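You operate a simulated robot arm through the tools that you are given. There is no shell and no other tool. Be economical: measure what you need, move in short steps, check, and stop when the job is done.

You are at the controls of a simulated robot arm. One attempt, no reset.

Task
Zero the height gauge with the steel block, then put the block back.
Fine: block in the sliding tray, tray in, steel pin down on it, ZERO button once; leave the tray out.

It is judged by the outcome, as a careful person would: the job done as asked, and still so three seconds after it is handed in. It fails if anything else is knocked over, pushed out of place, dropped, spilled or broken.

Robot
A 6-joint arm with a two-finger parallel gripper, fixed in place. Base frame: the origin is at the foot of the arm, x ahead of it, y to its left, z up; the work surface is at about z = 850. Lengths are in mm, angles in degrees, forces in N, time in s.
With the tool pointing down near the work surface it reaches from about 240 to 640 mm from the base axis. Its first joint turns from -66.0 to 66.0 degrees. Payload 2.7 kg.
The tool frame sits at the grasp point between the pads (the TCP): z along the fingers, y along the line on which they close. The tips reach 23 mm beyond it. The gripper opens to 94 mm. The fingers are 38 mm wide and 10 mm thick; the gripper's body (54 by 96 mm) begins 39 mm behind the TCP.
Orientation is told as [roll, pitch, yaw] about the base's x, y, z axes, in that order, counted from this pose: with the fingers straight down and closing along the base's y, the tool's x points along the base's -x, its y along +y and its z along -z.

Tools
- The arm moves only by the tool play_rows. Its argument "steps" is a list of rows, each a list of 7 numbers: the shift along the tool's x, y, z in units of 20 mm (1.0 is 20 mm), then the turn, a rotation vector about the tool's x, y, z in units of 8 degrees (1.0 is 8 degrees), then the opening, from 0 (shut) to 1 (fully open). In form: [[dx, dy, dz, rx, ry, rz, jaw], ...]. A call has 1 to 12 rows; each row shifts and turns the commanded pose from where the row before left it, along the tool's axes as they then stand. A call with a number of a shift or a turn outside -1 to 1 is refused whole. Each row takes 0.2 s and may step no farther than 50 mm and 8.6 degrees from the row before; otherwise, or with a gripper value out of range, the whole call is refused. A pose out of reach is approached as far as the arm can. The call stops where the force on the tool passes 40 N (or 10 N more than at its start, if that is more) or the arm is blocked; 0.2 s more then pass. Each finger travels about 45 mm/s and halts on what it meets, pressing with about 33 N; the grip force reading is that of the motor and also rises with nothing between the fingers. The clock runs only during rows and for 0.2 s after the last one: add rows that do not move to give the fingers time. It gives the time, the measured TCP pose, the force on the tool (base axes), the opening and the grip force at its end, in the units of the frame above (readings bear some noise).
- Cameras (640 x 400 px; columns grow to the right, rows downward): "scene" is fixed at [74.1, -428.1, 1416.4]; the picture's right is [0.81, -0.59, 0.00], its down [-0.27, -0.36, -0.89] and it looks along [0.53, 0.72, -0.45] (base axes); focal length 286 px, centre (320, 200). "wrist" rides on the gripper at [-39, 0, -44] in the tool frame; the picture's right is [0.00, -1.00, 0.00], its down [0.97, 0.00, -0.24] and it looks along [0.24, 0.00, 0.97] (tool axes); focal length 218 px, centre (320, 200).
- snapshot(camera): a new picture of that camera. No time passes.
- pixel_to_xyz(camera, pixels): for up to 12 pixels [column, row] of the newest picture of that camera ("zoom" is the newest enlarged one), the place [x, y, z] in the base frame of the surface seen there, good to about 2 mm. No time passes.
- close_up(camera, box): a new picture of the part [left, top, right, bottom] of that camera's present view, enlarged. No time passes.
- finish_job(): hands the job in; it is judged then, once.

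Keep the steps short. Do not move on a guess: measure, check each grasp and each placing, and mend mistakes. In all there are 80 turns and 34 pictures (those below and enlarged ones count). Leave the gripper open and the arm clear of the work at the hand-in unless told otherwise, and finish with a single line.

The tools are called after ">>>" as name(argument=value, ...) on one line, values as JSON. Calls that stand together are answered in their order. play_rows: Moves the arm, as the interface text tells. Its arguments: {"type":"object","properties":{"steps":{"type":"array"}},"required":["steps"]} The other tools are called the same way: snapshot (camera) takes a picture; pixel_to_xyz (camera, pixels) gives the place of the surface under pixels of a picture; close_up (camera, box) takes an enlarged picture of a part of a camera's view; finish_job () hands the job in.

At the start:

```text
time_s: 0.0
ee_pos: [288.4, 52.4, 1316.6]
ee_rot: [0.1, 0.0, 0.0]
wrist_force: [0.2, -0.2, 1.0]
finger_gap: 94.0
gripper_force: 0.0
```

scene: 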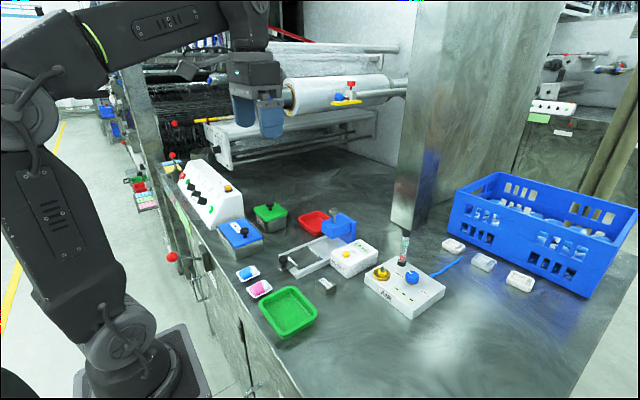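
wrist: 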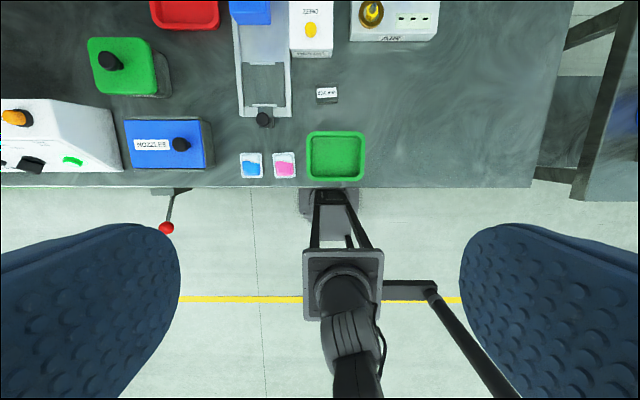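

I'll take closer looks at the gauge, the tray and the block first.

>>> close_up(camera="scene", box=[220, 180, 460, 330])

>>> close_up(camera="wrist", box=[200, 0, 460, 190])

```text
2.67 times, centred on (340, 255) of scene
```

zoom: 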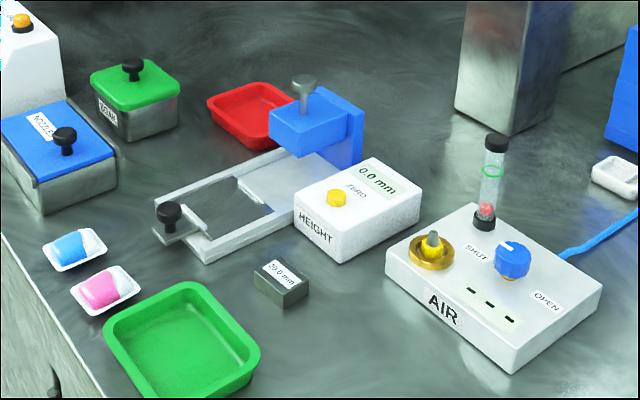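

```text
2.11 times, centred on (330, 95) of wrist
```

zoom: 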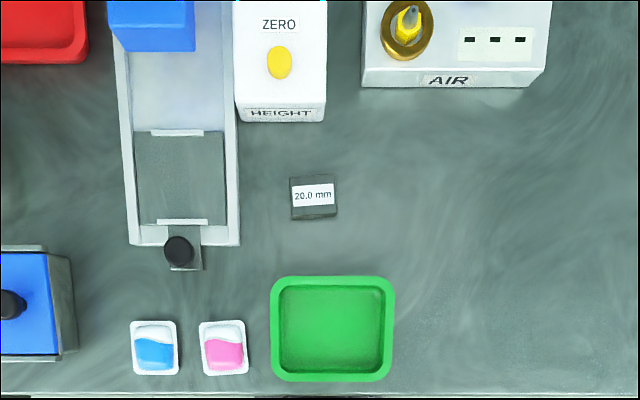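

I measure the block, tray, knob, button, pin head and the surroundings.

>>> pixel_to_xyz(camera="zoom", pixels=[[292, 180], [335, 178], [336, 215], [293, 219], [313, 195], [178, 250], [184, 175], [135, 225], [230, 225], [178, 134], [182, 222], [279, 63]])

>>> pixel_to_xyz(camera="scene", pixels=[[334, 212], [334, 218], [329, 225], [345, 222], [322, 233], [346, 253], [327, 284], [283, 259], [310, 240], [296, 254], [359, 225], [289, 264]])

```text
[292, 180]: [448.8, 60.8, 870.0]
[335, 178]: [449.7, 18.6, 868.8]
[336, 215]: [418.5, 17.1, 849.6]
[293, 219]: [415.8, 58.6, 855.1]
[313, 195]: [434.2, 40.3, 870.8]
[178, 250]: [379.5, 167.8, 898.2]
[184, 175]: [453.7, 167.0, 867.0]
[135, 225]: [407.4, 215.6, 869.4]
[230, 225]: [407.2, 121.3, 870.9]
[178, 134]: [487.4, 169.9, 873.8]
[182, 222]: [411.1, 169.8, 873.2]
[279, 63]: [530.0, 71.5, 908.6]
```

```text
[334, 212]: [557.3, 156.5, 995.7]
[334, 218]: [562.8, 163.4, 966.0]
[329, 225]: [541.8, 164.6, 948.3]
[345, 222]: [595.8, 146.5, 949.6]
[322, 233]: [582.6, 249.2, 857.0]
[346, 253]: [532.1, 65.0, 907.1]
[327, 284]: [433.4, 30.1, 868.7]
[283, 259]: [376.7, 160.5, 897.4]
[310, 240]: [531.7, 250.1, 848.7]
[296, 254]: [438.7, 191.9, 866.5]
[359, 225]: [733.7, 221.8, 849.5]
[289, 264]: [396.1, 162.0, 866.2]
```

The tray is out (knob at about (378,165), deck at z 867), the block at about (433,39) with its top at z 870, and the pin head at about (557,158,996). I go down above the block for a closer view.

>>> play_rows(steps=[[-0.6, -0.05, 0.95, 0, 0, 0, 1], [-0.6, -0.05, 0.95, 0, 0, 0, 1], [-0.6, -0.05, 0.95, 0, 0, 0, 1], [-0.6, -0.05, 0.95, 0, 0, 0, 1], [-0.6, -0.05, 0.95, 0, 0, 0, 1], [-0.6, -0.05, 0.95, 0, 0, 0, 1], [-0.6, -0.05, 0.95, 0, 0, 0, 1], [-0.6, -0.05, 0.95, 0, 0, 0, 1], [-0.6, -0.05, 0.95, 0, 0, 0, 1], [-0.6, -0.05, 0.95, 0, 0, 0, 1], [-0.6, -0.05, 0.95, 0, 0, 0, 1], [-0.6, -0.05, 0.95, 0, 0, 0, 1]])

>>> snapshot(camera="wrist")

```text
time_s: 2.6
ee_pos: [432.6, 41.8, 1090.4]
ee_rot: [0.2, -0.1, 0.1]
wrist_force: [0.7, -0.6, 0.0]
finger_gap: 94.0
gripper_force: 0.1
```

```text
29 pictures are left
```

wrist: 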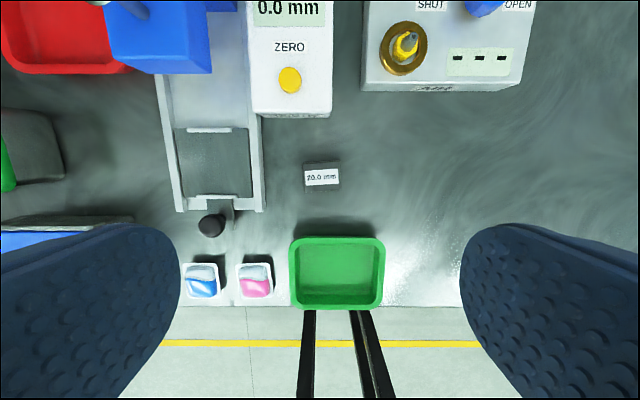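

>>> close_up(camera="wrist", box=[150, 110, 350, 235])

>>> pixel_to_xyz(camera="wrist", pixels=[[306, 166], [337, 165], [338, 184], [307, 187], [322, 177], [210, 225], [210, 165], [209, 129], [214, 196], [179, 165], [248, 165], [290, 80]])

```text
3.20 times, centred on (250, 172) of wrist
```

zoom: 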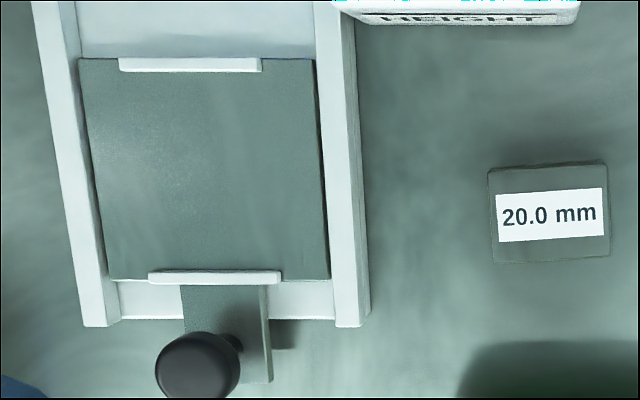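

```text
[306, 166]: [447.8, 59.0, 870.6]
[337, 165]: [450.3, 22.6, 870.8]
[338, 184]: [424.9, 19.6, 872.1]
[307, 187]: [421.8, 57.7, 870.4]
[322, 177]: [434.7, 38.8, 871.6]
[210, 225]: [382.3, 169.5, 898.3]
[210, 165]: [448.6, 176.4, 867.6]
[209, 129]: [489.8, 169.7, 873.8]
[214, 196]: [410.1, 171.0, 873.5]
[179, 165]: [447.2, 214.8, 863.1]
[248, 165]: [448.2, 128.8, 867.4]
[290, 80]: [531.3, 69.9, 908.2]
```

The block's top spans x 422–450, y 20–59, centred at about (436,39.5) and turned about +3.5°. I turn to match and go down to z ≈ 930.

>>> play_rows(steps=[[-0.17, -0.115, 1, 0, 0, -0.44, 1], [0, 0, 1, 0, 0, 0, 1], [0, 0, 1, 0, 0, 0, 1], [0, 0, 1, 0, 0, 0, 1], [0, 0, 1, 0, 0, 0, 1], [0, 0, 1, 0, 0, 0, 1], [0, 0, 1, 0, 0, 0, 1], [0, 0, 1, 0, 0, 0, 1], [0, 0, 0, 0, 0, 0, 1]])

>>> snapshot(camera="wrist")

```text
time_s: 4.6
ee_pos: [435.7, 39.1, 929.6]
ee_rot: [0.1, 0.0, 3.6]
wrist_force: [0.3, -0.3, 0.2]
finger_gap: 94.1
gripper_force: 0.0
```

```text
27 pictures are left
```

wrist: 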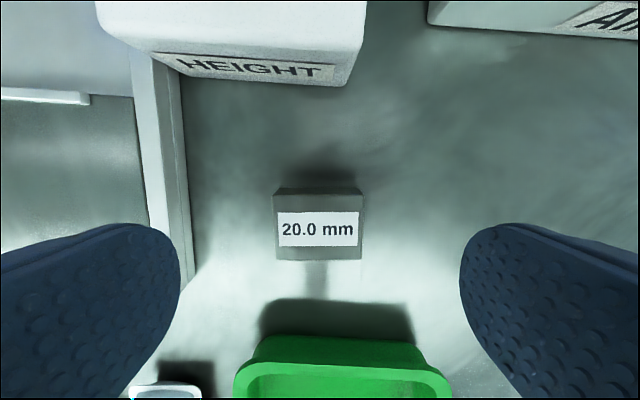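

The block now looks square to the fingers. I check its corners.

>>> pixel_to_xyz(camera="wrist", pixels=[[276, 197], [361, 197], [360, 258], [277, 259], [319, 230]])

```text
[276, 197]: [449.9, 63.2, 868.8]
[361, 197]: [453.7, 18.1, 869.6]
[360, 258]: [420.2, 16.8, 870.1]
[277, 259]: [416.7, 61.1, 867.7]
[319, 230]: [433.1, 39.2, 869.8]
```

The centre is (435,40), which matches the gripper. I go down to z ≈ 877, then close.

>>> play_rows(steps=[[0, 0.03, 0.9, 0, 0, -0.05, 1], [0, 0, 0.9, 0, 0, 0, 1], [0, 0, 0.8, 0, 0, 0, 1], [0, 0, 0, 0, 0, 0, 0.6], [0, 0, 0, 0, 0, 0, 0.3], [0, 0, 0, 0, 0, 0, 0.3], [0, 0, 0, 0, 0, 0, 0.3], [0, 0, 0, 0, 0, 0, 0.3]])

```text
time_s: 6.4
ee_pos: [435.8, 41.5, 878.1]
ee_rot: [0.0, 0.0, 4.0]
wrist_force: [0.0, -0.9, 0.2]
finger_gap: 45.6
gripper_force: 32.9
```

The grip is firm at a 45.6 mm gap. I lift to about z 950.

>>> play_rows(steps=[[0, 0, -0.5, 0, 0, 0, 0.3], [0, 0, -1, 0, 0, 0, 0.3], [0, 0, -1, 0, 0, 0, 0.3], [0, 0, -1, 0, 0, 0.5, 0.3], [0, 0, 0, 0, 0, 0, 0.3]])

>>> close_up(camera="scene", box=[260, 190, 420, 290])

```text
time_s: 7.6
ee_pos: [435.4, 40.3, 947.0]
ee_rot: [0.1, 0.0, 0.0]
wrist_force: [0.5, 0.0, -0.4]
finger_gap: 28.5
gripper_force: 0.0
```

```text
4.00 times, centred on (340, 240) of scene
```

zoom: 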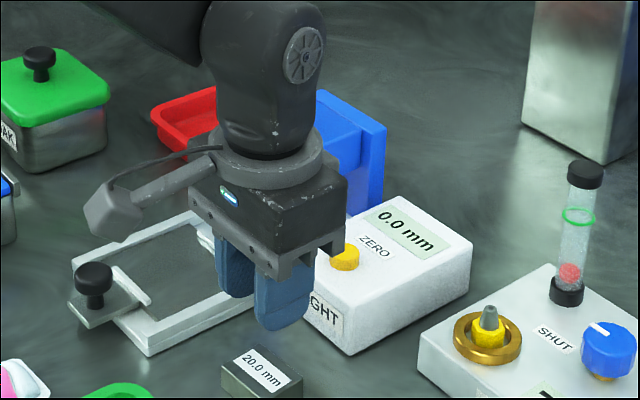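

The gap fell to 28.5, so the block slipped out, and it still stands on the table. I look at where it is now.

>>> play_rows(steps=[[0, 0, 0, 0, 0, 0, 1], [0, 0, 0, 0, 0, 0, 1], [0, 0, 0, 0, 0, 0, 1], [0, 0, 0, 0, 0, 0, 1]])

>>> snapshot(camera="wrist")

>>> pixel_to_xyz(camera="wrist", pixels=[[276, 197], [361, 197], [360, 250], [277, 250], [319, 230]])

```text
time_s: 8.6
ee_pos: [435.2, 40.3, 947.4]
ee_rot: [0.0, -0.1, 0.1]
wrist_force: [0.1, 0.8, 0.3]
finger_gap: 94.1
gripper_force: 0.1
```

```text
25 pictures are left
```

wrist: 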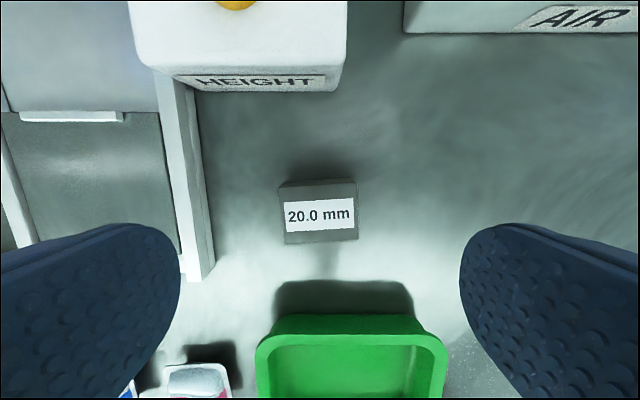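

```text
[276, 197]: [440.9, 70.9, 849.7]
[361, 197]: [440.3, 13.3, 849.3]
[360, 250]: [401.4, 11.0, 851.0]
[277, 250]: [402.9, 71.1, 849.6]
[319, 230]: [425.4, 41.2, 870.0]
```

>>> pixel_to_xyz(camera="wrist", pixels=[[281, 190], [355, 185], [356, 226], [286, 233], [319, 210], [284, 210], [354, 208]])

>>> close_up(camera="wrist", box=[260, 165, 380, 255])

```text
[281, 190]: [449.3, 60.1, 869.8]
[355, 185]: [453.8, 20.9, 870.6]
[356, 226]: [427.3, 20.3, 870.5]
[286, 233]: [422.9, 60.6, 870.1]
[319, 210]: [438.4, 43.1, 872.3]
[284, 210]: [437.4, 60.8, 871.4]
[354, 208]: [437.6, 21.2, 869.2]
```

```text
4.44 times, centred on (320, 210) of wrist
```

zoom: 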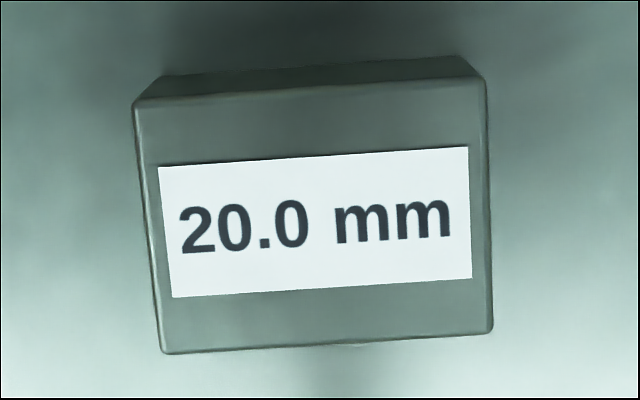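

The block hasn't moved (centre about (436,41), 4°). I grip lower this time, with the tips about 1 mm off the table and the jaw commanded fully shut.

>>> play_rows(steps=[[-0.03, 0.03, 1, 0, 0, -0.5, 1], [0, 0, 1, 0, 0, 0, 1], [0, 0, 1, 0, 0, 0, 1], [0, 0, 0.45, 0, 0, 0, 1], [0, 0, 0.2, 0, 0, 0, 1], [0, 0, 0, 0, 0, 0, 0.6], [0, 0, 0, 0, 0, 0, 0], [0, 0, 0, 0, 0, 0, 0], [0, 0, 0, 0, 0, 0, 0], [0, 0, 0, 0, 0, 0, 0], [0, 0, 0, 0, 0, 0, 0]])

```text
time_s: 11.0
ee_pos: [436.8, 41.8, 874.7]
ee_rot: [0.2, -0.1, 4.0]
wrist_force: [0.0, 0.2, 0.5]
finger_gap: 45.8
gripper_force: 33.1
```

The gap is 45.8 at 33 N. I lift slowly, a few mm, and check.

>>> play_rows(steps=[[0, 0, -0.1, 0, 0, 0, 0], [0, 0, -0.2, 0, 0, 0, 0], [0, 0, 0, 0, 0, 0, 0]])

```text
time_s: 11.8
ee_pos: [437.2, 41.5, 880.7]
ee_rot: [0.1, 0.0, 4.0]
wrist_force: [0.4, 0.3, -2.3]
finger_gap: 45.7
gripper_force: 33.1
```

The force is −2.3 N, which matches the block's weight, so it is lifted. I continue slowly.

>>> play_rows(steps=[[0, 0, -0.3, 0, 0, 0, 0], [0, 0, -0.4, 0, 0, 0, 0], [0, 0, -0.4, 0, 0, 0, 0], [0, 0, -0.4, 0, 0, 0, 0], [0, 0, -0.5, 0, 0, 0, 0], [0, 0, -0.5, 0, 0, 0, 0], [0, 0, -0.5, 0, 0, 0, 0], [0, 0, 0, 0, 0, 0, 0]])

>>> snapshot(camera="wrist")

```text
time_s: 13.6
ee_pos: [437.2, 39.7, 939.6]
ee_rot: [0.1, 0.0, 4.1]
wrist_force: [-1.0, -0.4, -3.1]
finger_gap: 45.7
gripper_force: 32.7
```

```text
23 pictures are left
```

wrist: 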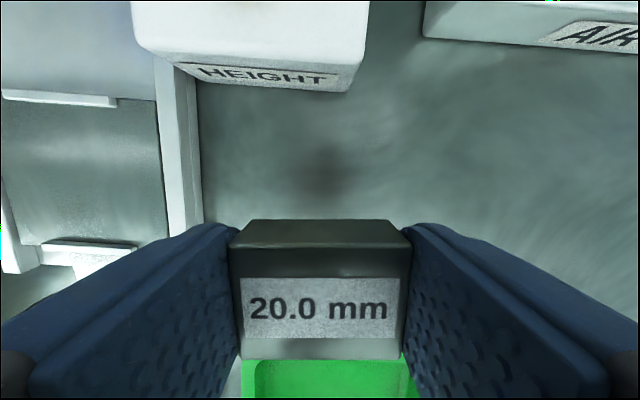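

The block is held well. I square it up and carry it over the tray at (449,168).

>>> play_rows(steps=[[0, 0, 0, 0, 0, 0.5, 0], [-0.1, 0.6, 0, 0, 0, 0, 0], [-0.1, 0.7, 0, 0, 0, 0, 0], [-0.1, 0.7, 0, 0, 0, 0, 0], [-0.1, 0.7, 0, 0, 0, 0, 0], [-0.1, 0.7, 0, 0, 0, 0, 0], [-0.1, 0.7, 0, 0, 0, 0, 0], [0, 0.7, 0, 0, 0, 0, 0], [0, 0.7, 0, 0, 0, 0, 0], [0, 0.6, 0, 0, 0, 0, 0], [0, 0.3, 0, 0, 0, 0, 0], [0, 0, 0, 0, 0, 0, 0]])

>>> snapshot(camera="wrist")

>>> close_up(camera="scene", box=[260, 190, 420, 290])

```text
time_s: 16.2
ee_pos: [448.3, 169.1, 940.3]
ee_rot: [0.0, 0.0, 0.0]
wrist_force: [0.4, -0.4, -2.7]
finger_gap: 45.8
gripper_force: 33.0
```

```text
22 pictures are left
```

wrist: 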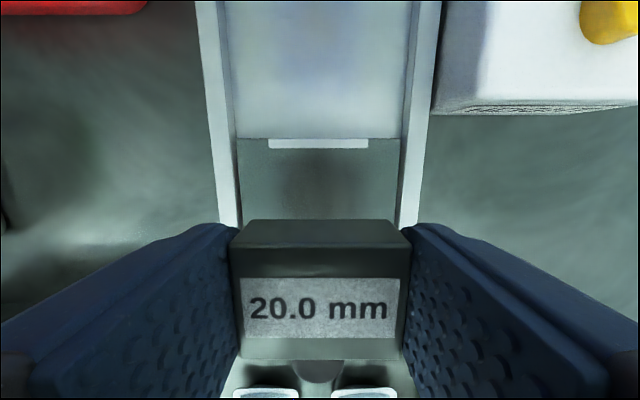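

```text
4.00 times, centred on (340, 240) of scene
```

zoom: 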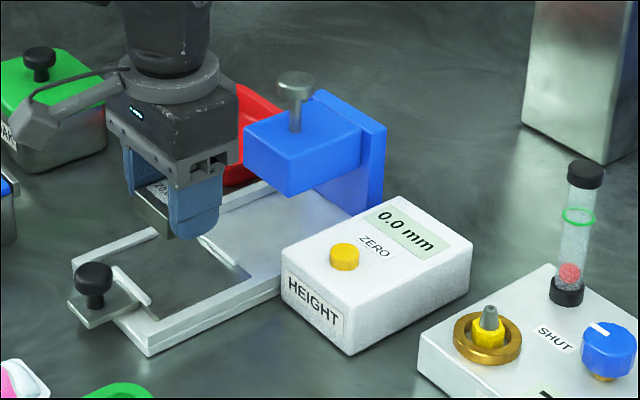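

The tray's lip is centred at column 319, right under the block. I measure the pin before lowering.

>>> pixel_to_xyz(camera="zoom", pixels=[[296, 78], [296, 86], [294, 125], [245, 135], [295, 158], [361, 138], [292, 192], [312, 105], [344, 254]])

>>> pixel_to_xyz(camera="wrist", pixels=[[270, 144], [368, 144], [320, 160], [244, 160], [399, 160], [230, 200], [408, 200]])

```text
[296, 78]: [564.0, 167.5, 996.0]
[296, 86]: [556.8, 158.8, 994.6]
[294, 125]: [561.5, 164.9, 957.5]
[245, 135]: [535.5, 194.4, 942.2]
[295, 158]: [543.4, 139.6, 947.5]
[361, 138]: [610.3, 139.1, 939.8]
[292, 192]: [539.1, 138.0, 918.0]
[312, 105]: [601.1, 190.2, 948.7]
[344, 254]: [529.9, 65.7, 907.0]
```

```text
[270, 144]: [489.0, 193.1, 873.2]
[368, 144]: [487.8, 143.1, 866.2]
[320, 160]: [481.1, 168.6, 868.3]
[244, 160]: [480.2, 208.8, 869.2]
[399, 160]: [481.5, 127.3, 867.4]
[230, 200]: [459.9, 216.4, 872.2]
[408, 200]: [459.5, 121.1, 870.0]
```

The pin axis is at about (564,168) and the tray deck at z ≈ 867.5, so contact should come at TCP z ≈ 892. I lower gently.

>>> play_rows(steps=[[0, 0, 0.5, 0, 0, 0, 0], [0, 0, 0.5, 0, 0, 0, 0], [0, 0, 0.5, 0, 0, 0, 0], [0, 0, 0.4, 0, 0, 0, 0], [0, 0, 0.25, 0, 0, 0, 0], [0, 0, 0.1, 0, 0, 0, 0], [0, 0, 0, 0, 0, 0, 0]])

```text
time_s: 17.8
ee_pos: [449.2, 168.0, 896.2]
ee_rot: [0.1, 0.0, 0.1]
wrist_force: [0.0, -0.2, -3.3]
finger_gap: 45.9
gripper_force: 33.2
```

>>> play_rows(steps=[[0, 0, 0.1, 0, 0, 0, 0], [0, 0, 0.05, 0, 0, 0, 0], [0, 0, 0, 0, 0, 0, 0]])

```text
time_s: 18.6
ee_pos: [448.3, 167.5, 892.7]
ee_rot: [0.1, 0.0, 0.1]
wrist_force: [-1.0, -0.5, -2.8]
finger_gap: 45.6
gripper_force: 33.2
```

Still free. I go down another 1–2 mm.

>>> play_rows(steps=[[0, 0, 0.05, 0, 0, 0, 0], [0, 0, 0.03, 0, 0, 0, 0], [0, 0, 0, 0, 0, 0, 0]])

```text
time_s: 19.4
ee_pos: [448.8, 168.5, 891.8]
ee_rot: [0.2, -0.2, 0.1]
wrist_force: [0.3, -1.9, 11.1]
finger_gap: 45.9
gripper_force: 33.5
```

It touches down (+11 N). I open only to about 58 mm so the fingers stay between the rails, then raise straight up.

>>> play_rows(steps=[[0, 0, -0.03, 0, 0, 0, 0.55], [0, 0, 0, 0, 0, 0, 0.6], [0, 0, 0, 0, 0, 0, 0.6], [0, 0, -0.5, 0, 0, 0, 0.6], [0, 0, -1, 0, 0, 0, 0.6], [0, 0, -1, 0, 0, 0, 0.6], [0, 0, -1, 0, 0, 0, 0.6], [0, 0, 0, 0, 0, 0, 0.6]])

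>>> snapshot(camera="wrist")

```text
time_s: 21.2
ee_pos: [449.4, 168.0, 962.6]
ee_rot: [0.2, -0.1, 0.0]
wrist_force: [-0.6, 0.4, -0.9]
finger_gap: 56.3
gripper_force: 0.1
```

```text
20 pictures are left
```

wrist: 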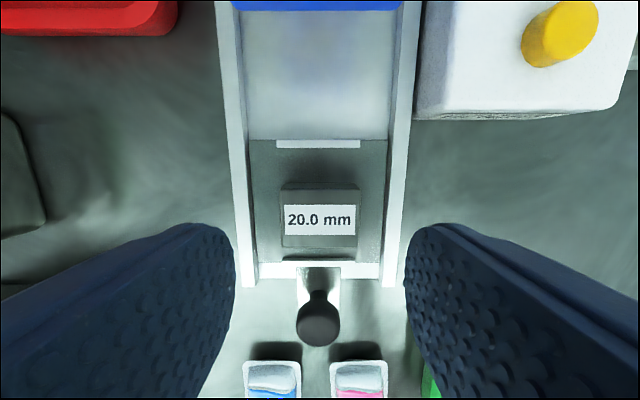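

The block sits squarely on the tray between the lips. Next is the knob at (318,320), which I measure.

>>> pixel_to_xyz(camera="wrist", pixels=[[318, 325], [298, 325], [339, 325], [318, 343], [318, 306], [318, 293], [318, 210], [285, 210], [354, 210], [318, 190], [318, 233], [318, 262]])

>>> close_up(camera="scene", box=[260, 210, 356, 290])

```text
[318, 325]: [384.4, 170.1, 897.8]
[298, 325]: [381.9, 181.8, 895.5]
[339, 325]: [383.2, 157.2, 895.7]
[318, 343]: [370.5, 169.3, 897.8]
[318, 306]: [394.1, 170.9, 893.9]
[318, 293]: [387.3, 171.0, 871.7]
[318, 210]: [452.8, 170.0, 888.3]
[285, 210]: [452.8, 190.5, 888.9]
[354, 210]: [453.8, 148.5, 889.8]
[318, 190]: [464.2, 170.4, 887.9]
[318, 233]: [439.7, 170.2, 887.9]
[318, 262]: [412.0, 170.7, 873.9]
```

```text
5.00 times, centred on (308, 250) of scene
```

zoom: 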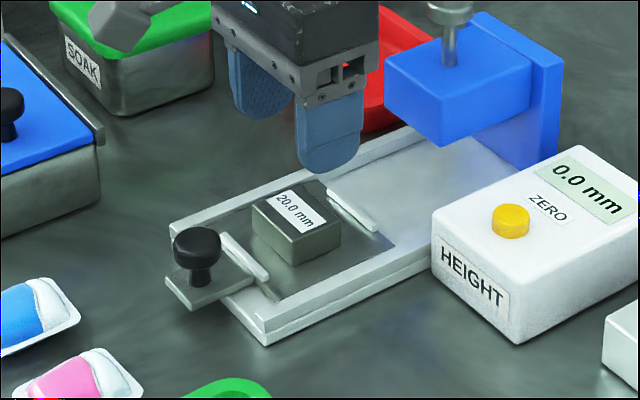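

The knob's centre is (381,169.5) and its head spans z 882–898. I move back to x ≈ 376 at this height, then down to z ≈ 897 with the jaws astride it.

>>> play_rows(steps=[[0.9, 0.07, 0, 0, 0, 0, 0.6], [0.9, 0, 0, 0, 0, 0, 0.6], [0.9, 0, 0, 0, 0, 0, 0.6], [0.95, 0, 0, 0, 0, 0, 0.6], [0, 0, 0.8, 0, 0, 0, 0.6], [0, 0, 0.8, 0, 0, 0, 0.6], [0, 0, 0.8, 0, 0, 0, 0.6], [0, 0, 0.6, 0, 0, 0, 0.6], [0, 0, 0.3, 0, 0, 0, 0.6], [0, 0, 0, 0, 0, 0, 0.6]])

>>> close_up(camera="scene", box=[220, 190, 380, 290])

```text
time_s: 23.4
ee_pos: [376.6, 169.6, 895.6]
ee_rot: [0.1, 0.0, 0.1]
wrist_force: [0.3, -0.2, -0.7]
finger_gap: 56.3
gripper_force: 0.0
```

```text
4.00 times, centred on (300, 240) of scene
```

zoom: 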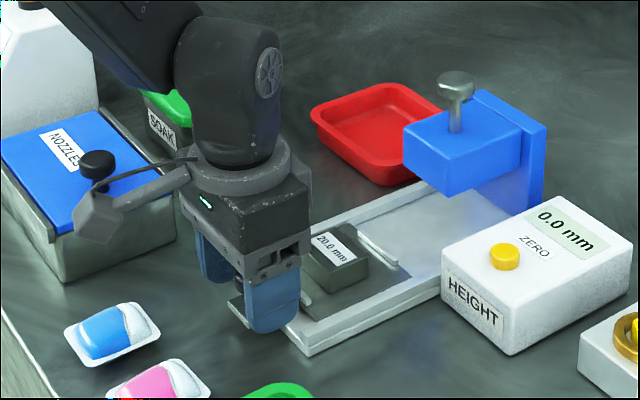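

The jaws straddle the knob with no contact. I close on it.

>>> play_rows(steps=[[0, 0, 0, 0, 0, 0, 0.4], [0, 0, 0, 0, 0, 0, 0.2], [0, 0, 0, 0, 0, 0, 0.15], [0, 0, 0, 0, 0, 0, 0.15], [0, 0, 0, 0, 0, 0, 0.15]])

```text
time_s: 24.6
ee_pos: [375.3, 168.9, 896.6]
ee_rot: [0.1, 0.0, -0.1]
wrist_force: [0.6, -4.2, -0.5]
finger_gap: 27.1
gripper_force: 44.5
```

The knob is held (27 mm). I push in slowly by 40 mm and check.

>>> play_rows(steps=[[-0.2, 0, 0, 0, 0, 0, 0.1], [-0.3, 0, 0, 0, 0, 0, 0.1], [-0.35, 0, 0, 0, 0, 0, 0.1], [-0.35, 0, 0, 0, 0, 0, 0.1], [-0.4, 0, 0, 0, 0, 0, 0.1], [-0.4, 0, 0, 0, 0, 0, 0.1]])

>>> close_up(camera="scene", box=[240, 190, 400, 290])

```text
time_s: 26.0
ee_pos: [416.1, 169.9, 894.8]
ee_rot: [0.1, 0.1, 0.0]
wrist_force: [-1.3, 1.2, -14.3]
finger_gap: 27.0
gripper_force: 44.7
```

```text
4.00 times, centred on (320, 240) of scene
```

zoom: 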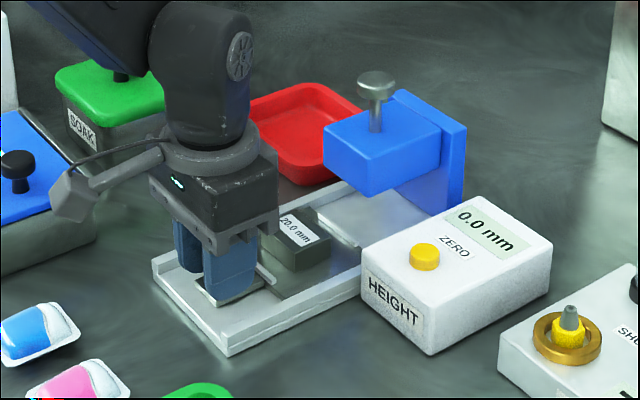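

The tray slides and the block stays put. There is a −14 N vertical load, so I ease down 1 mm and push another 40 mm.

>>> play_rows(steps=[[0, 0, 0.05, 0, 0, 0, 0.1], [-0.3, 0, 0.0, 0, 0, 0, 0.1], [-0.4, 0, 0, 0, 0, 0, 0.1], [-0.4, 0, 0, 0, 0, 0, 0.1], [-0.4, 0, 0, 0, 0, 0, 0.1], [-0.4, 0, 0, 0, 0, 0, 0.1]])

```text
time_s: 27.4
ee_pos: [454.0, 170.9, 894.4]
ee_rot: [0.1, -0.1, 0.0]
wrist_force: [-0.8, -14.3, 0.6]
finger_gap: 27.1
gripper_force: 44.8
```

There is a −14 N side load, so I shift 1 mm toward −y and continue in small steps to the stop.

>>> play_rows(steps=[[0, -0.05, 0, 0, 0, 0, 0.1], [-0.3, 0, 0, 0, 0, 0, 0.1], [-0.3, 0, 0, 0, 0, 0, 0.1], [-0.3, 0, 0, 0, 0, 0, 0.1], [-0.2, 0, 0, 0, 0, 0, 0.1], [-0.15, 0, 0, 0, 0, 0, 0.1], [-0.1, 0, 0, 0, 0, 0, 0.1]])

>>> close_up(camera="scene", box=[260, 190, 420, 290])

```text
time_s: 29.0
ee_pos: [480.3, 169.2, 896.0]
ee_rot: [0.2, -0.2, 0.0]
wrist_force: [-0.3, 1.4, 7.9]
finger_gap: 27.2
gripper_force: 45.0
```

```text
4.00 times, centred on (340, 240) of scene
```

zoom: 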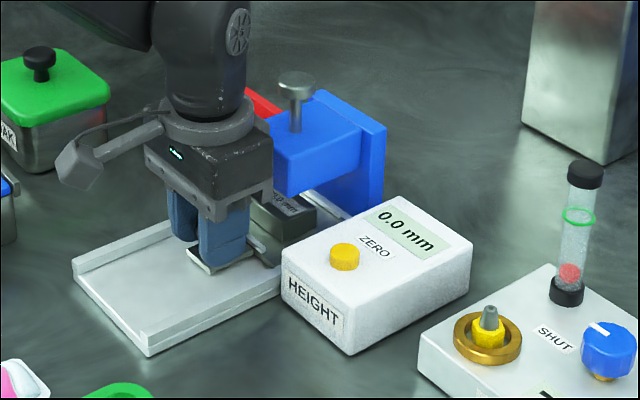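

I've moved 105 mm and met no stop yet. I go on in 2–3 mm steps.

>>> play_rows(steps=[[-0.12, 0, 0, 0, 0, 0, 0.1], [-0.12, 0, 0, 0, 0, 0, 0.1], [-0.1, 0, 0, 0, 0, 0, 0.1], [0, 0, 0, 0, 0, 0, 0.1]])

```text
time_s: 30.0
ee_pos: [487.1, 170.1, 894.6]
ee_rot: [0.2, 0.0, -0.1]
wrist_force: [-23.3, 4.6, 18.0]
finger_gap: 27.1
gripper_force: 45.2
```

A −23 N force along x says the tray is at its stop, with the block's centre at about x 562 under the pin (564). I release, rise and back off.

>>> play_rows(steps=[[0, 0, 0, 0, 0, 0, 0.4], [0, 0, 0, 0, 0, 0, 0.5], [0, 0, 0, 0, 0, 0, 0.5], [0.3, 0, -0.8, 0, 0, 0, 0.5], [0.4, 0, -1, 0, 0, 0, 0.5], [0.4, 0, -1, 0, 0, 0, 0.5], [0.4, 0, -1, 0, 0, 0, 0.5], [0.4, 0, -1, 0, 0, 0, 0.5], [0.4, 0, -1, 0, 0, 0, 0.5], [0, 0, -1, 0, 0, 0, 0.3], [0, 0, 0, 0, 0, 0, 0]])

>>> snapshot(camera="wrist")

>>> close_up(camera="scene", box=[280, 190, 400, 280])

```text
time_s: 32.4
ee_pos: [440.8, 166.7, 1031.2]
ee_rot: [0.1, 0.0, 0.0]
wrist_force: [0.2, 0.5, 0.2]
finger_gap: 0.0
gripper_force: 4.1
```

```text
15 pictures are left
```

wrist: 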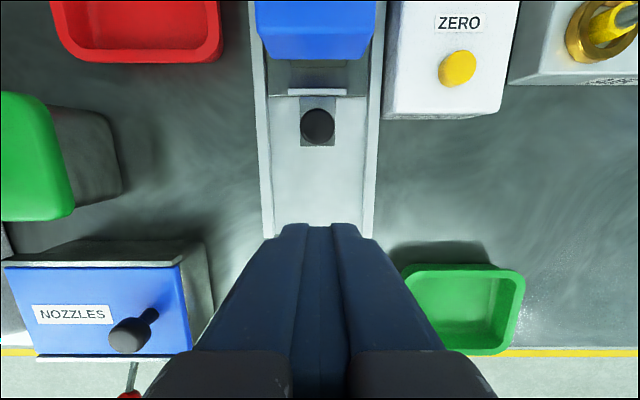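

```text
4.44 times, centred on (340, 235) of scene
```

zoom: 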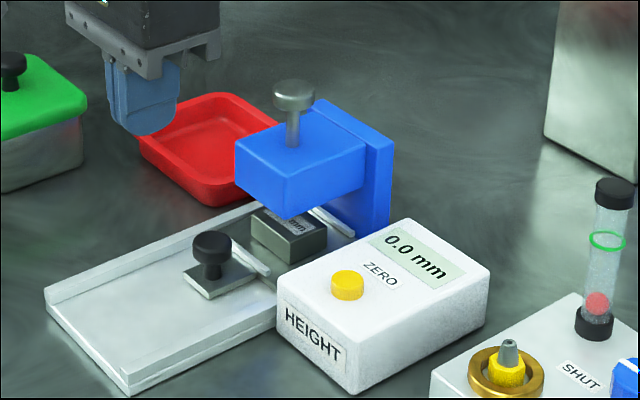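

The tray is in and the block is under the pin. I measure the pin head precisely.

>>> pixel_to_xyz(camera="zoom", pixels=[[294, 88], [275, 90], [312, 90], [294, 80], [294, 97], [294, 108], [292, 135], [293, 145], [346, 277], [346, 290]])

>>> pixel_to_xyz(camera="wrist", pixels=[[317, 125], [318, 92], [457, 64], [457, 80]])

```text
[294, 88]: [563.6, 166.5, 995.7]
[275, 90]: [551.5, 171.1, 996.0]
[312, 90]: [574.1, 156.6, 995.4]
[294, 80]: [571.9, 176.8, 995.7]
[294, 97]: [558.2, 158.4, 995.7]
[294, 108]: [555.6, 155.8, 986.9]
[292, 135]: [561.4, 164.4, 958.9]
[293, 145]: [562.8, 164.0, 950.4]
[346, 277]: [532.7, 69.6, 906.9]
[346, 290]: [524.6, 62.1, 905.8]
```

```text
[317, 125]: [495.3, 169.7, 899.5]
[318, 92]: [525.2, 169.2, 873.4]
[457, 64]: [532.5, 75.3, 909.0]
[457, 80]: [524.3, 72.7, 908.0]
```

The pin head's centre is (564.5,167.5), its top is at z 996, and it spans about 26 mm. With closed fingers I move over it at z ≈ 1050.

>>> play_rows(steps=[[0, 0, -1, 0, 0, 0, 0], [-0.8, 0, 0, 0, 0, 0, 0], [-0.9, 0, 0, 0, 0, 0, 0], [-0.9, 0, 0, 0, 0, 0, 0], [-0.9, 0, 0, 0, 0, 0, 0], [-0.9, 0, 0, 0, 0, 0, 0], [-0.9, 0.04, 0, 0, 0, 0, 0], [-0.85, 0, 0, 0, 0, 0, 0], [0, 0, 0, 0, 0, 0, 0]])

```text
time_s: 34.4
ee_pos: [563.3, 169.2, 1050.9]
ee_rot: [0.1, 0.0, 0.0]
wrist_force: [0.5, -0.1, 0.4]
finger_gap: 0.0
gripper_force: 33.2
```

I go down to just above contact (TCP ≈ 1022), then in small steps.

>>> play_rows(steps=[[-0.05, -0.05, 0.7, 0, 0, 0, 0], [0, 0, 0.7, 0, 0, 0, 0], [0, 0, 0.15, 0, 0, 0, 0], [0, 0, 0.15, 0, 0, 0, 0], [0, 0, 0.15, 0, 0, 0, 0]])

```text
time_s: 35.6
ee_pos: [566.1, 168.1, 1014.9]
ee_rot: [0.1, 0.0, 0.0]
wrist_force: [0.1, -0.4, 1.3]
finger_gap: 0.2
gripper_force: 33.4
```

I'm at the head with only light resistance. I keep going down in 3 mm steps.

>>> play_rows(steps=[[0, 0, 0.15, 0, 0, 0, 0], [0, 0, 0.15, 0, 0, 0, 0], [0, 0, 0.15, 0, 0, 0, 0], [0, 0, 0.1, 0, 0, 0, 0]])

>>> close_up(camera="scene", box=[280, 170, 400, 260])

```text
time_s: 36.6
ee_pos: [565.6, 168.5, 1004.2]
ee_rot: [0.1, -0.1, 0.1]
wrist_force: [-2.5, -1.4, 7.6]
finger_gap: 0.1
gripper_force: 33.4
```

```text
4.44 times, centred on (340, 215) of scene
```

zoom: 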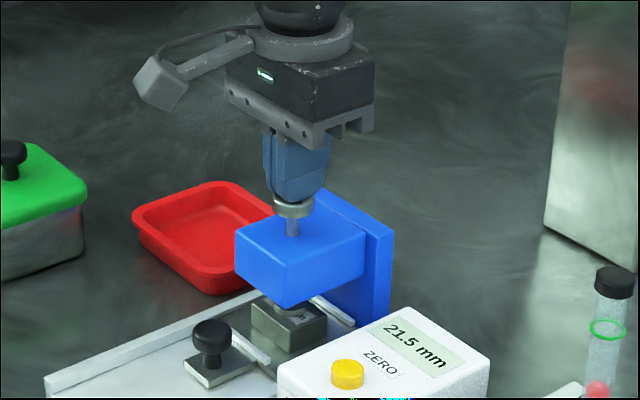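

The display now reads 21.5 mm, and the pin's foot is close to the block. I continue in 1 mm steps.

>>> play_rows(steps=[[0, 0, 0.05, 0, 0, 0, 0], [0, 0, 0.05, 0, 0, 0, 0], [0, 0, 0, 0, 0, 0, 0]])

>>> close_up(camera="scene", box=[290, 210, 390, 280])

```text
time_s: 37.4
ee_pos: [566.5, 166.8, 1003.6]
ee_rot: [0.3, -0.3, 0.1]
wrist_force: [-8.4, -3.3, 27.2]
finger_gap: 0.0
gripper_force: 33.0
```

```text
5.71 times, centred on (340, 245) of scene
```

zoom: 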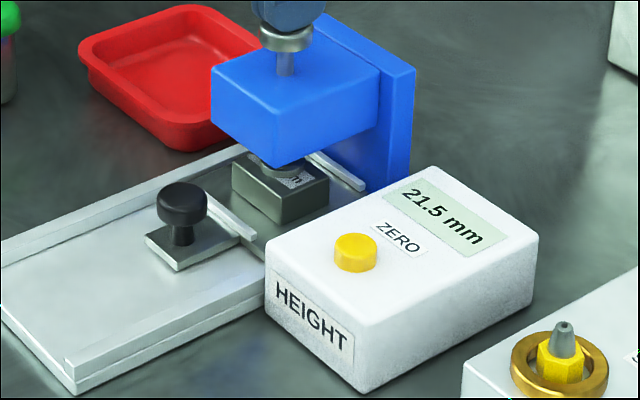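

The force rose to 27 N and the display stayed at 21.5, so the pin is seated on the block. I lift off and see whether it stays.

>>> play_rows(steps=[[0, 0, -0.2, 0, 0, 0, 0], [0, 0, -0.6, 0, 0, 0, 0], [0, 0, -1, 0, 0, 0, 0], [0, 0, -0.6, 0, 0, 0, 0], [0, 0, 0, 0, 0, 0, 0]])

>>> close_up(camera="scene", box=[290, 195, 390, 265])

>>> pixel_to_xyz(camera="zoom", pixels=[[285, 126], [285, 134], [285, 155], [355, 333], [355, 340], [340, 338], [370, 338]])

```text
time_s: 38.6
ee_pos: [565.3, 167.6, 1048.3]
ee_rot: [0.1, 0.0, 0.0]
wrist_force: [-0.4, -0.3, -0.2]
finger_gap: 0.0
gripper_force: 33.1
```

```text
5.71 times, centred on (340, 230) of scene
```

zoom: 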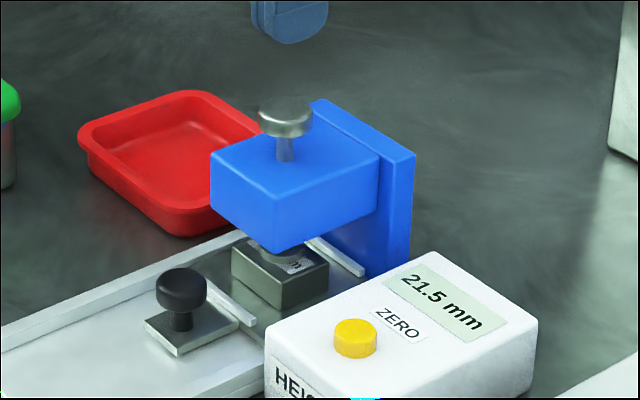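

```text
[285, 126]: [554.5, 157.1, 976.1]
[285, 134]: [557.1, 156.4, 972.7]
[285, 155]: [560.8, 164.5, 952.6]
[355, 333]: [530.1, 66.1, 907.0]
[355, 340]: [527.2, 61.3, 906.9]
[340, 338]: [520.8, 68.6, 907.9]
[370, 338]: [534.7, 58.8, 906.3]
```

The pin stays down on the block at 21.5 mm. Before pressing ZERO I check how close the AIR fixture's tube is.

>>> pixel_to_xyz(camera="scene", pixels=[[405, 234], [404, 262], [383, 270], [382, 277], [412, 277], [366, 284], [346, 253], [346, 257]])

>>> play_rows(steps=[[0, -0.8, 0, 0, 0, 0, 0], [0.3, -0.9, 0, 0, 0, 0, 0], [0.4, -0.9, 0, 0, 0, 0, 0], [0.4, -0.9, 0, 0, 0, 0, 0], [0.4, -0.9, 0, 0, 0, 0, 0], [0.26, -0.45, 0, 0, 0, 0, 0], [0, 0, 0, 0, 0, 0, 0]])

```text
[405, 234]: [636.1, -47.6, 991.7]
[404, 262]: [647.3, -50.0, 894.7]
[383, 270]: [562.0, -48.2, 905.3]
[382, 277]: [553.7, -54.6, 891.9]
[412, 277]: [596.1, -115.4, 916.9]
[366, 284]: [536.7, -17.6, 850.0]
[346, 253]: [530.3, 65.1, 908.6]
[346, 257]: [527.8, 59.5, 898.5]
```

```text
time_s: 40.2
ee_pos: [530.6, 72.6, 1048.4]
ee_rot: [0.1, -0.1, 0.0]
wrist_force: [-0.5, 0.8, 0.1]
finger_gap: 0.0
gripper_force: 32.8
```

The tube at (636,−48) is well clear. I lower to TCP ≈ 935, about 4 mm above the button.

>>> play_rows(steps=[[0, -0.1, 1, 0, 0, 0, 0], [0, 0, 1, 0, 0, 0, 0], [0, 0, 1, 0, 0, 0, 0], [0, 0, 1, 0, 0, 0, 0], [0, 0, 1, 0, 0, 0, 0], [0, 0, 0.6, 0, 0, 0, 0], [0, 0, 0, 0, 0, 0, 0]])

>>> close_up(camera="scene", box=[290, 195, 390, 265])

```text
time_s: 41.8
ee_pos: [530.4, 69.6, 935.9]
ee_rot: [0.1, 0.1, -0.1]
wrist_force: [0.5, 0.3, -0.4]
finger_gap: 0.0
gripper_force: 32.7
```

```text
5.71 times, centred on (340, 230) of scene
```

zoom: 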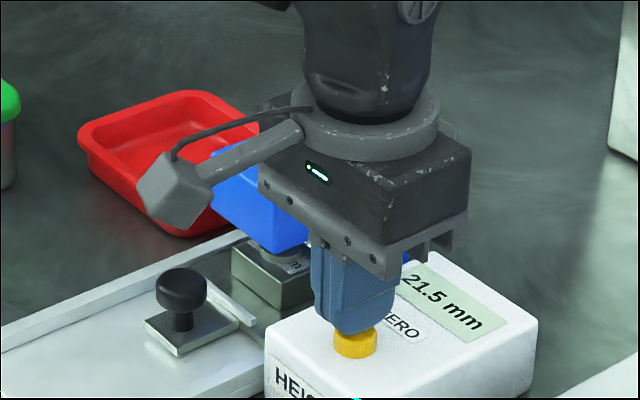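

The tips sit squarely over the button. I press in 1 mm steps.

>>> play_rows(steps=[[0, 0, 0.1, 0, 0, 0, 0], [0, 0, 0.1, 0, 0, 0, 0], [0, 0, 0.06, 0, 0, 0, 0], [0, 0, 0.05, 0, 0, 0, 0]])

>>> close_up(camera="scene", box=[330, 215, 390, 260])

```text
time_s: 42.8
ee_pos: [531.4, 71.1, 931.5]
ee_rot: [0.2, -0.1, 0.0]
wrist_force: [-0.4, 0.4, 0.5]
finger_gap: 0.0
gripper_force: 33.1
```

```text
8.89 times, centred on (360, 238) of scene
```

zoom: 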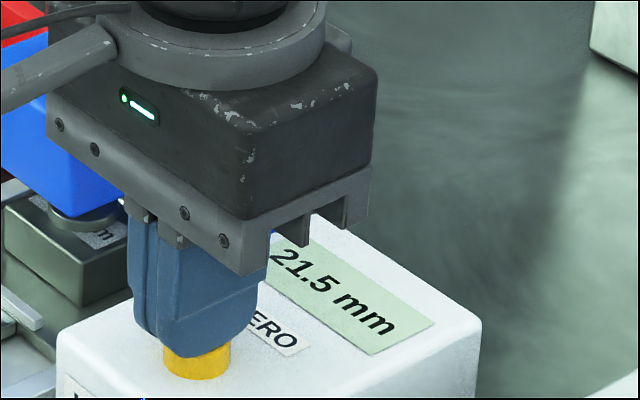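

There's no contact force yet. I press further in small steps, watching the force.

>>> play_rows(steps=[[0, 0, 0.06, 0, 0, 0, 0], [0, 0, 0.05, 0, 0, 0, 0]])

```text
time_s: 43.4
ee_pos: [530.8, 70.6, 928.1]
ee_rot: [0.1, -0.1, 0.0]
wrist_force: [0.4, 0.2, 0.4]
finger_gap: 0.0
gripper_force: 33.1
```

>>> play_rows(steps=[[0, 0, 0.05, 0, 0, 0, 0], [0, 0, 0.03, 0, 0, 0, 0]])

```text
time_s: 44.0
ee_pos: [531.2, 70.5, 926.5]
ee_rot: [0.1, 0.0, 0.0]
wrist_force: [-0.7, -0.7, 1.1]
finger_gap: 0.0
gripper_force: 33.3
```

>>> play_rows(steps=[[0, 0, 0.05, 0, 0, 0, 0], [0, 0, 0.03, 0, 0, 0, 0]])

```text
time_s: 44.6
ee_pos: [530.8, 70.1, 925.4]
ee_rot: [0.1, -0.1, -0.1]
wrist_force: [0.0, 0.0, 0.8]
finger_gap: 0.0
gripper_force: 33.1
```

There is only light force, so I look at the display.

>>> close_up(camera="scene", box=[330, 215, 390, 260])

```text
8.89 times, centred on (360, 238) of scene
```

zoom: 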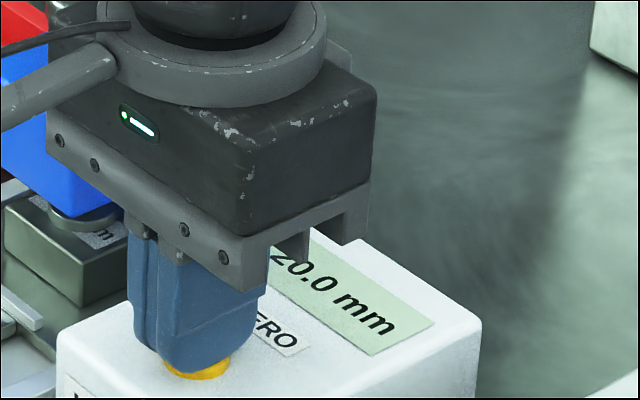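

The display now reads 20.0 mm, so the gauge took the single press. I rise straight up and go over the pin with the jaws part open.

>>> play_rows(steps=[[0, 0, -0.5, 0, 0, 0, 0], [0, 0, -1, 0, 0, 0, 0], [0, 0, -1, 0, 0, 0, 0], [0, 0, -1, 0, 0, 0, 0], [0, 0, -1, 0, 0, 0, 0], [0, 0, -1, 0, 0, 0, 0], [0, 0, -0.8, 0, 0, 0, 0], [-0.4, 1, 0, 0, 0, 0, 0.3], [-0.4, 1, 0, 0, 0, 0, 0.6], [-0.4, 1, 0, 0, 0, 0, 0.6], [-0.4, 1, 0, 0, 0, 0, 0.6], [-0.1, 0.87, 0, 0, 0, 0, 0.6]])

```text
time_s: 47.2
ee_pos: [564.0, 165.0, 1051.0]
ee_rot: [0.1, 0.0, -0.1]
wrist_force: [0.3, 0.3, -0.4]
finger_gap: 56.5
gripper_force: 0.0
```

I lower around the head to TCP ≈ 978 (tips at 955, blue top about 949) and close.

>>> play_rows(steps=[[0, 0.08, 0.9, 0, 0, 0, 0.6], [0, 0, 0.9, 0, 0, 0, 0.6], [0, 0, 0.9, 0, 0, 0, 0.6], [0, 0, 0.6, 0, 0, 0, 0.6], [0, 0, 0.33, 0, 0, 0, 0.6], [0, 0, 0, 0, 0, 0, 0.4], [0, 0, 0, 0, 0, 0, 0.15], [0, 0, 0, 0, 0, 0, 0.1], [0, 0, 0, 0, 0, 0, 0.1], [0, 0, 0, 0, 0, 0, 0.1]])

```text
time_s: 49.4
ee_pos: [563.6, 169.2, 979.7]
ee_rot: [0.2, -0.1, 0.2]
wrist_force: [1.8, 15.3, 1.1]
finger_gap: 28.8
gripper_force: 44.9
```

The head is gripped (28.8 mm) with a 15 N side load. I shift 1 mm toward +y and lift 15 mm slowly.

>>> play_rows(steps=[[0, 0.05, 0, 0, 0, 0, 0.1], [0, 0, -0.15, 0, 0, 0, 0.1], [0, 0, -0.2, 0, 0, 0, 0.1], [0, 0, -0.2, 0, 0, 0, 0.1], [0, 0, -0.2, 0, 0, 0, 0.1], [0, 0, 0, 0, 0, 0, 0.1]])

```text
time_s: 50.8
ee_pos: [564.2, 169.0, 993.4]
ee_rot: [0.0, 0.2, 0.1]
wrist_force: [-11.8, 7.1, 0.3]
finger_gap: 29.0
gripper_force: 45.3
```

The pin has risen about 14 mm. I add 1 mm, release, rise, and look.

>>> play_rows(steps=[[0, 0, -0.06, 0, 0, 0, 0.1], [0, 0, 0, 0, 0, 0, 0.4], [0, 0, 0, 0, 0, 0, 0.6], [0, 0, 0, 0, 0, 0, 0.6], [0, 0, -0.5, 0, 0, 0, 0.6], [0, 0, -1, 0, 0, 0, 0.6], [0, 0, -1, 0, 0, 0, 0.6], [0, 0, -0.5, 0, 0, 0, 0.6], [0, 0, 0, 0, 0, 0, 0.6]])

>>> close_up(camera="scene", box=[280, 190, 400, 280])

```text
time_s: 52.8
ee_pos: [563.9, 170.2, 1055.8]
ee_rot: [0.1, 0.0, 0.1]
wrist_force: [0.4, 0.1, 0.3]
finger_gap: 56.5
gripper_force: 0.1
```

```text
4.44 times, centred on (340, 235) of scene
```

zoom: 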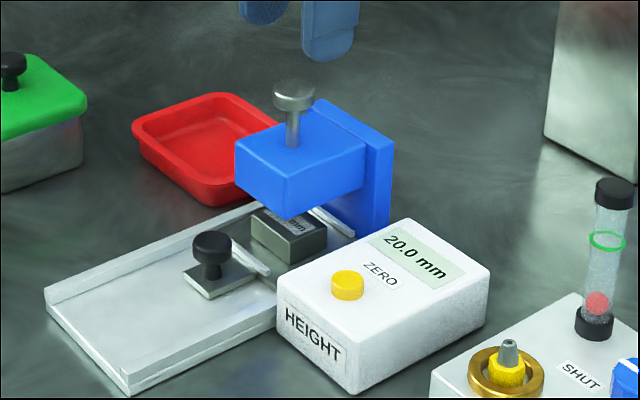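

The pin is up, the display shows 20.0 mm, and the tray is still in. Next I pull the tray out: back to x ≈ 488 at this height, then down astride the knob.

>>> play_rows(steps=[[0.95, 0, 0, 0, 0, 0, 0.6], [0.95, 0, 0, 0, 0, 0, 0.6], [0.95, 0, 0, 0, 0, 0, 0.6], [0.95, 0, 0, 0, 0, 0, 0.6], [0, 0, 1, 0, 0, 0, 0.6], [0, 0, 1, 0, 0, 0, 0.6], [0, 0, 1, 0, 0, 0, 0.6], [0, 0, 1, 0, 0, 0, 0.6], [0, 0, 1, 0, 0, 0, 0.6], [0, 0, 1, 0, 0, 0, 0.6], [0, 0, 1, 0, 0, 0, 0.6], [0, 0, 0, 0, 0, 0, 0.6]])

```text
time_s: 55.4
ee_pos: [488.4, 169.9, 915.7]
ee_rot: [0.2, -0.1, 0.0]
wrist_force: [-0.3, -0.4, -0.2]
finger_gap: 56.7
gripper_force: 0.1
```

>>> play_rows(steps=[[0, 0, 0.6, 0, 0, 0, 0.6], [0, 0, 0.37, 0, 0, 0, 0.6], [0, 0, 0, 0, 0, 0, 0.4], [0, 0, 0, 0, 0, 0, 0.2], [0, 0, 0, 0, 0, 0, 0.1], [0, 0, 0, 0, 0, 0, 0.1], [0, 0, 0, 0, 0, 0, 0.1]])

```text
time_s: 56.0
ee_pos: [491.8, 170.4, 904.1]
ee_rot: [0.2, -0.7, -0.1]
wrist_force: [-0.2, 1.1, 3.6]
finger_gap: 37.5
gripper_force: 0.1
stopped in row 3: the force on the tool passed its limit (the readings are from after the stop); the commanded pose is now the measured one
```

Something stopped the move at z ≈ 904. I look before doing anything else.

>>> close_up(camera="scene", box=[280, 190, 400, 280])

```text
4.44 times, centred on (340, 235) of scene
```

zoom: 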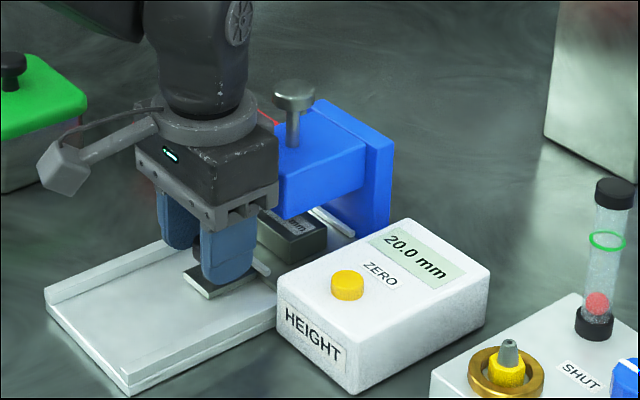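

Nothing looks disturbed. The likely contact is the front of the gripper against the gantry, so I rise, move 6 mm farther back (still astride the knob) and go down in small steps.

>>> play_rows(steps=[[0, 0, -0.5, 0, 0, 0, 0.6], [0.5, 0, 0, 0, 0.0, 0, 0.6], [0, 0, 0, 0, 0, 0, 0.6]])

```text
time_s: 56.8
ee_pos: [479.8, 170.8, 912.4]
ee_rot: [0.3, -0.6, -0.1]
wrist_force: [-0.9, 0.3, -0.5]
finger_gap: 56.1
gripper_force: 0.2
```

>>> play_rows(steps=[[-0.2, -0.04, 0, 0.03, 0.07, 0, 0.6], [0, 0, 0.2, 0, 0, 0, 0.6], [0, 0, 0.2, 0, 0, 0, 0.6], [0, 0, 0.2, 0, 0, 0, 0.6], [0, 0, 0.2, 0, 0, 0, 0.6], [0, 0, 0, 0, 0, 0, 0.6]])

```text
time_s: 58.2
ee_pos: [484.3, 168.9, 897.9]
ee_rot: [0.2, -0.2, 0.0]
wrist_force: [-0.5, -1.2, 0.5]
finger_gap: 56.3
gripper_force: 0.2
```

It's down with no contact. I close on the knob.

>>> play_rows(steps=[[0, 0, 0.05, 0, 0, 0, 0.45], [0, 0, 0, 0, 0, 0, 0.25], [0, 0, 0, 0, 0, 0, 0.1], [0, 0, 0, 0, 0, 0, 0.1], [0, 0, 0, 0, 0, 0, 0.1]])

```text
time_s: 59.4
ee_pos: [485.0, 169.8, 895.9]
ee_rot: [0.2, -0.1, -0.1]
wrist_force: [-0.4, 3.2, 0.5]
finger_gap: 26.8
gripper_force: 45.3
```

The knob is held (26.8 mm). I pull out slowly, 50 mm first.

>>> play_rows(steps=[[0.15, 0, 0, 0, 0, 0, 0.1], [0.25, 0, 0, 0, 0, 0, 0.1], [0.35, 0, 0, 0, 0, 0, 0.1], [0.4, 0, 0, 0, 0, 0, 0.1], [0.4, 0, 0, 0, 0, 0, 0.1], [0.4, 0, 0, 0, 0, 0, 0.1], [0.4, 0, 0, 0, 0, 0, 0.1], [0.15, 0, 0, 0, 0, 0, 0.1]])

```text
time_s: 61.2
ee_pos: [434.5, 171.1, 895.8]
ee_rot: [0.2, -0.1, -0.2]
wrist_force: [0.4, 2.9, 1.1]
finger_gap: 27.0
gripper_force: 44.8
```

It slides smoothly. Another 63 mm brings it back to the original out position, with small steps at the end.

>>> play_rows(steps=[[0.3, 0, 0, 0, 0, 0, 0.1], [0.4, 0, 0, 0, 0, 0, 0.1], [0.4, 0, 0, 0, 0, 0, 0.1], [0.4, 0, 0, 0, 0, 0, 0.1], [0.4, 0, 0, 0, 0, 0, 0.1], [0.4, 0, 0, 0, 0, 0, 0.1], [0.4, 0, 0, 0, 0, 0, 0.1], [0.25, 0, 0, 0, 0, 0, 0.1], [0.15, 0, 0, 0, 0, 0, 0.1], [0, 0, 0, 0, 0, 0, 0.1]])

```text
time_s: 63.4
ee_pos: [373.8, 169.5, 894.8]
ee_rot: [0.1, -0.2, 0.0]
wrist_force: [1.4, -19.9, 29.1]
finger_gap: 27.2
gripper_force: 45.3
```

There are side loads (y −20, z 29). I relieve them by 1 mm each and pull 2 mm more to find the stop.

>>> play_rows(steps=[[0, -0.05, -0.06, 0, 0, 0, 0.1], [0.1, 0, 0, 0, 0, 0, 0.1], [0, 0, 0, 0, 0, 0, 0.1]])

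```text
time_s: 64.2
ee_pos: [369.8, 171.0, 896.2]
ee_rot: [0.0, 0.0, 0.0]
wrist_force: [0.3, -5.3, -3.2]
finger_gap: 27.1
gripper_force: 45.3
```

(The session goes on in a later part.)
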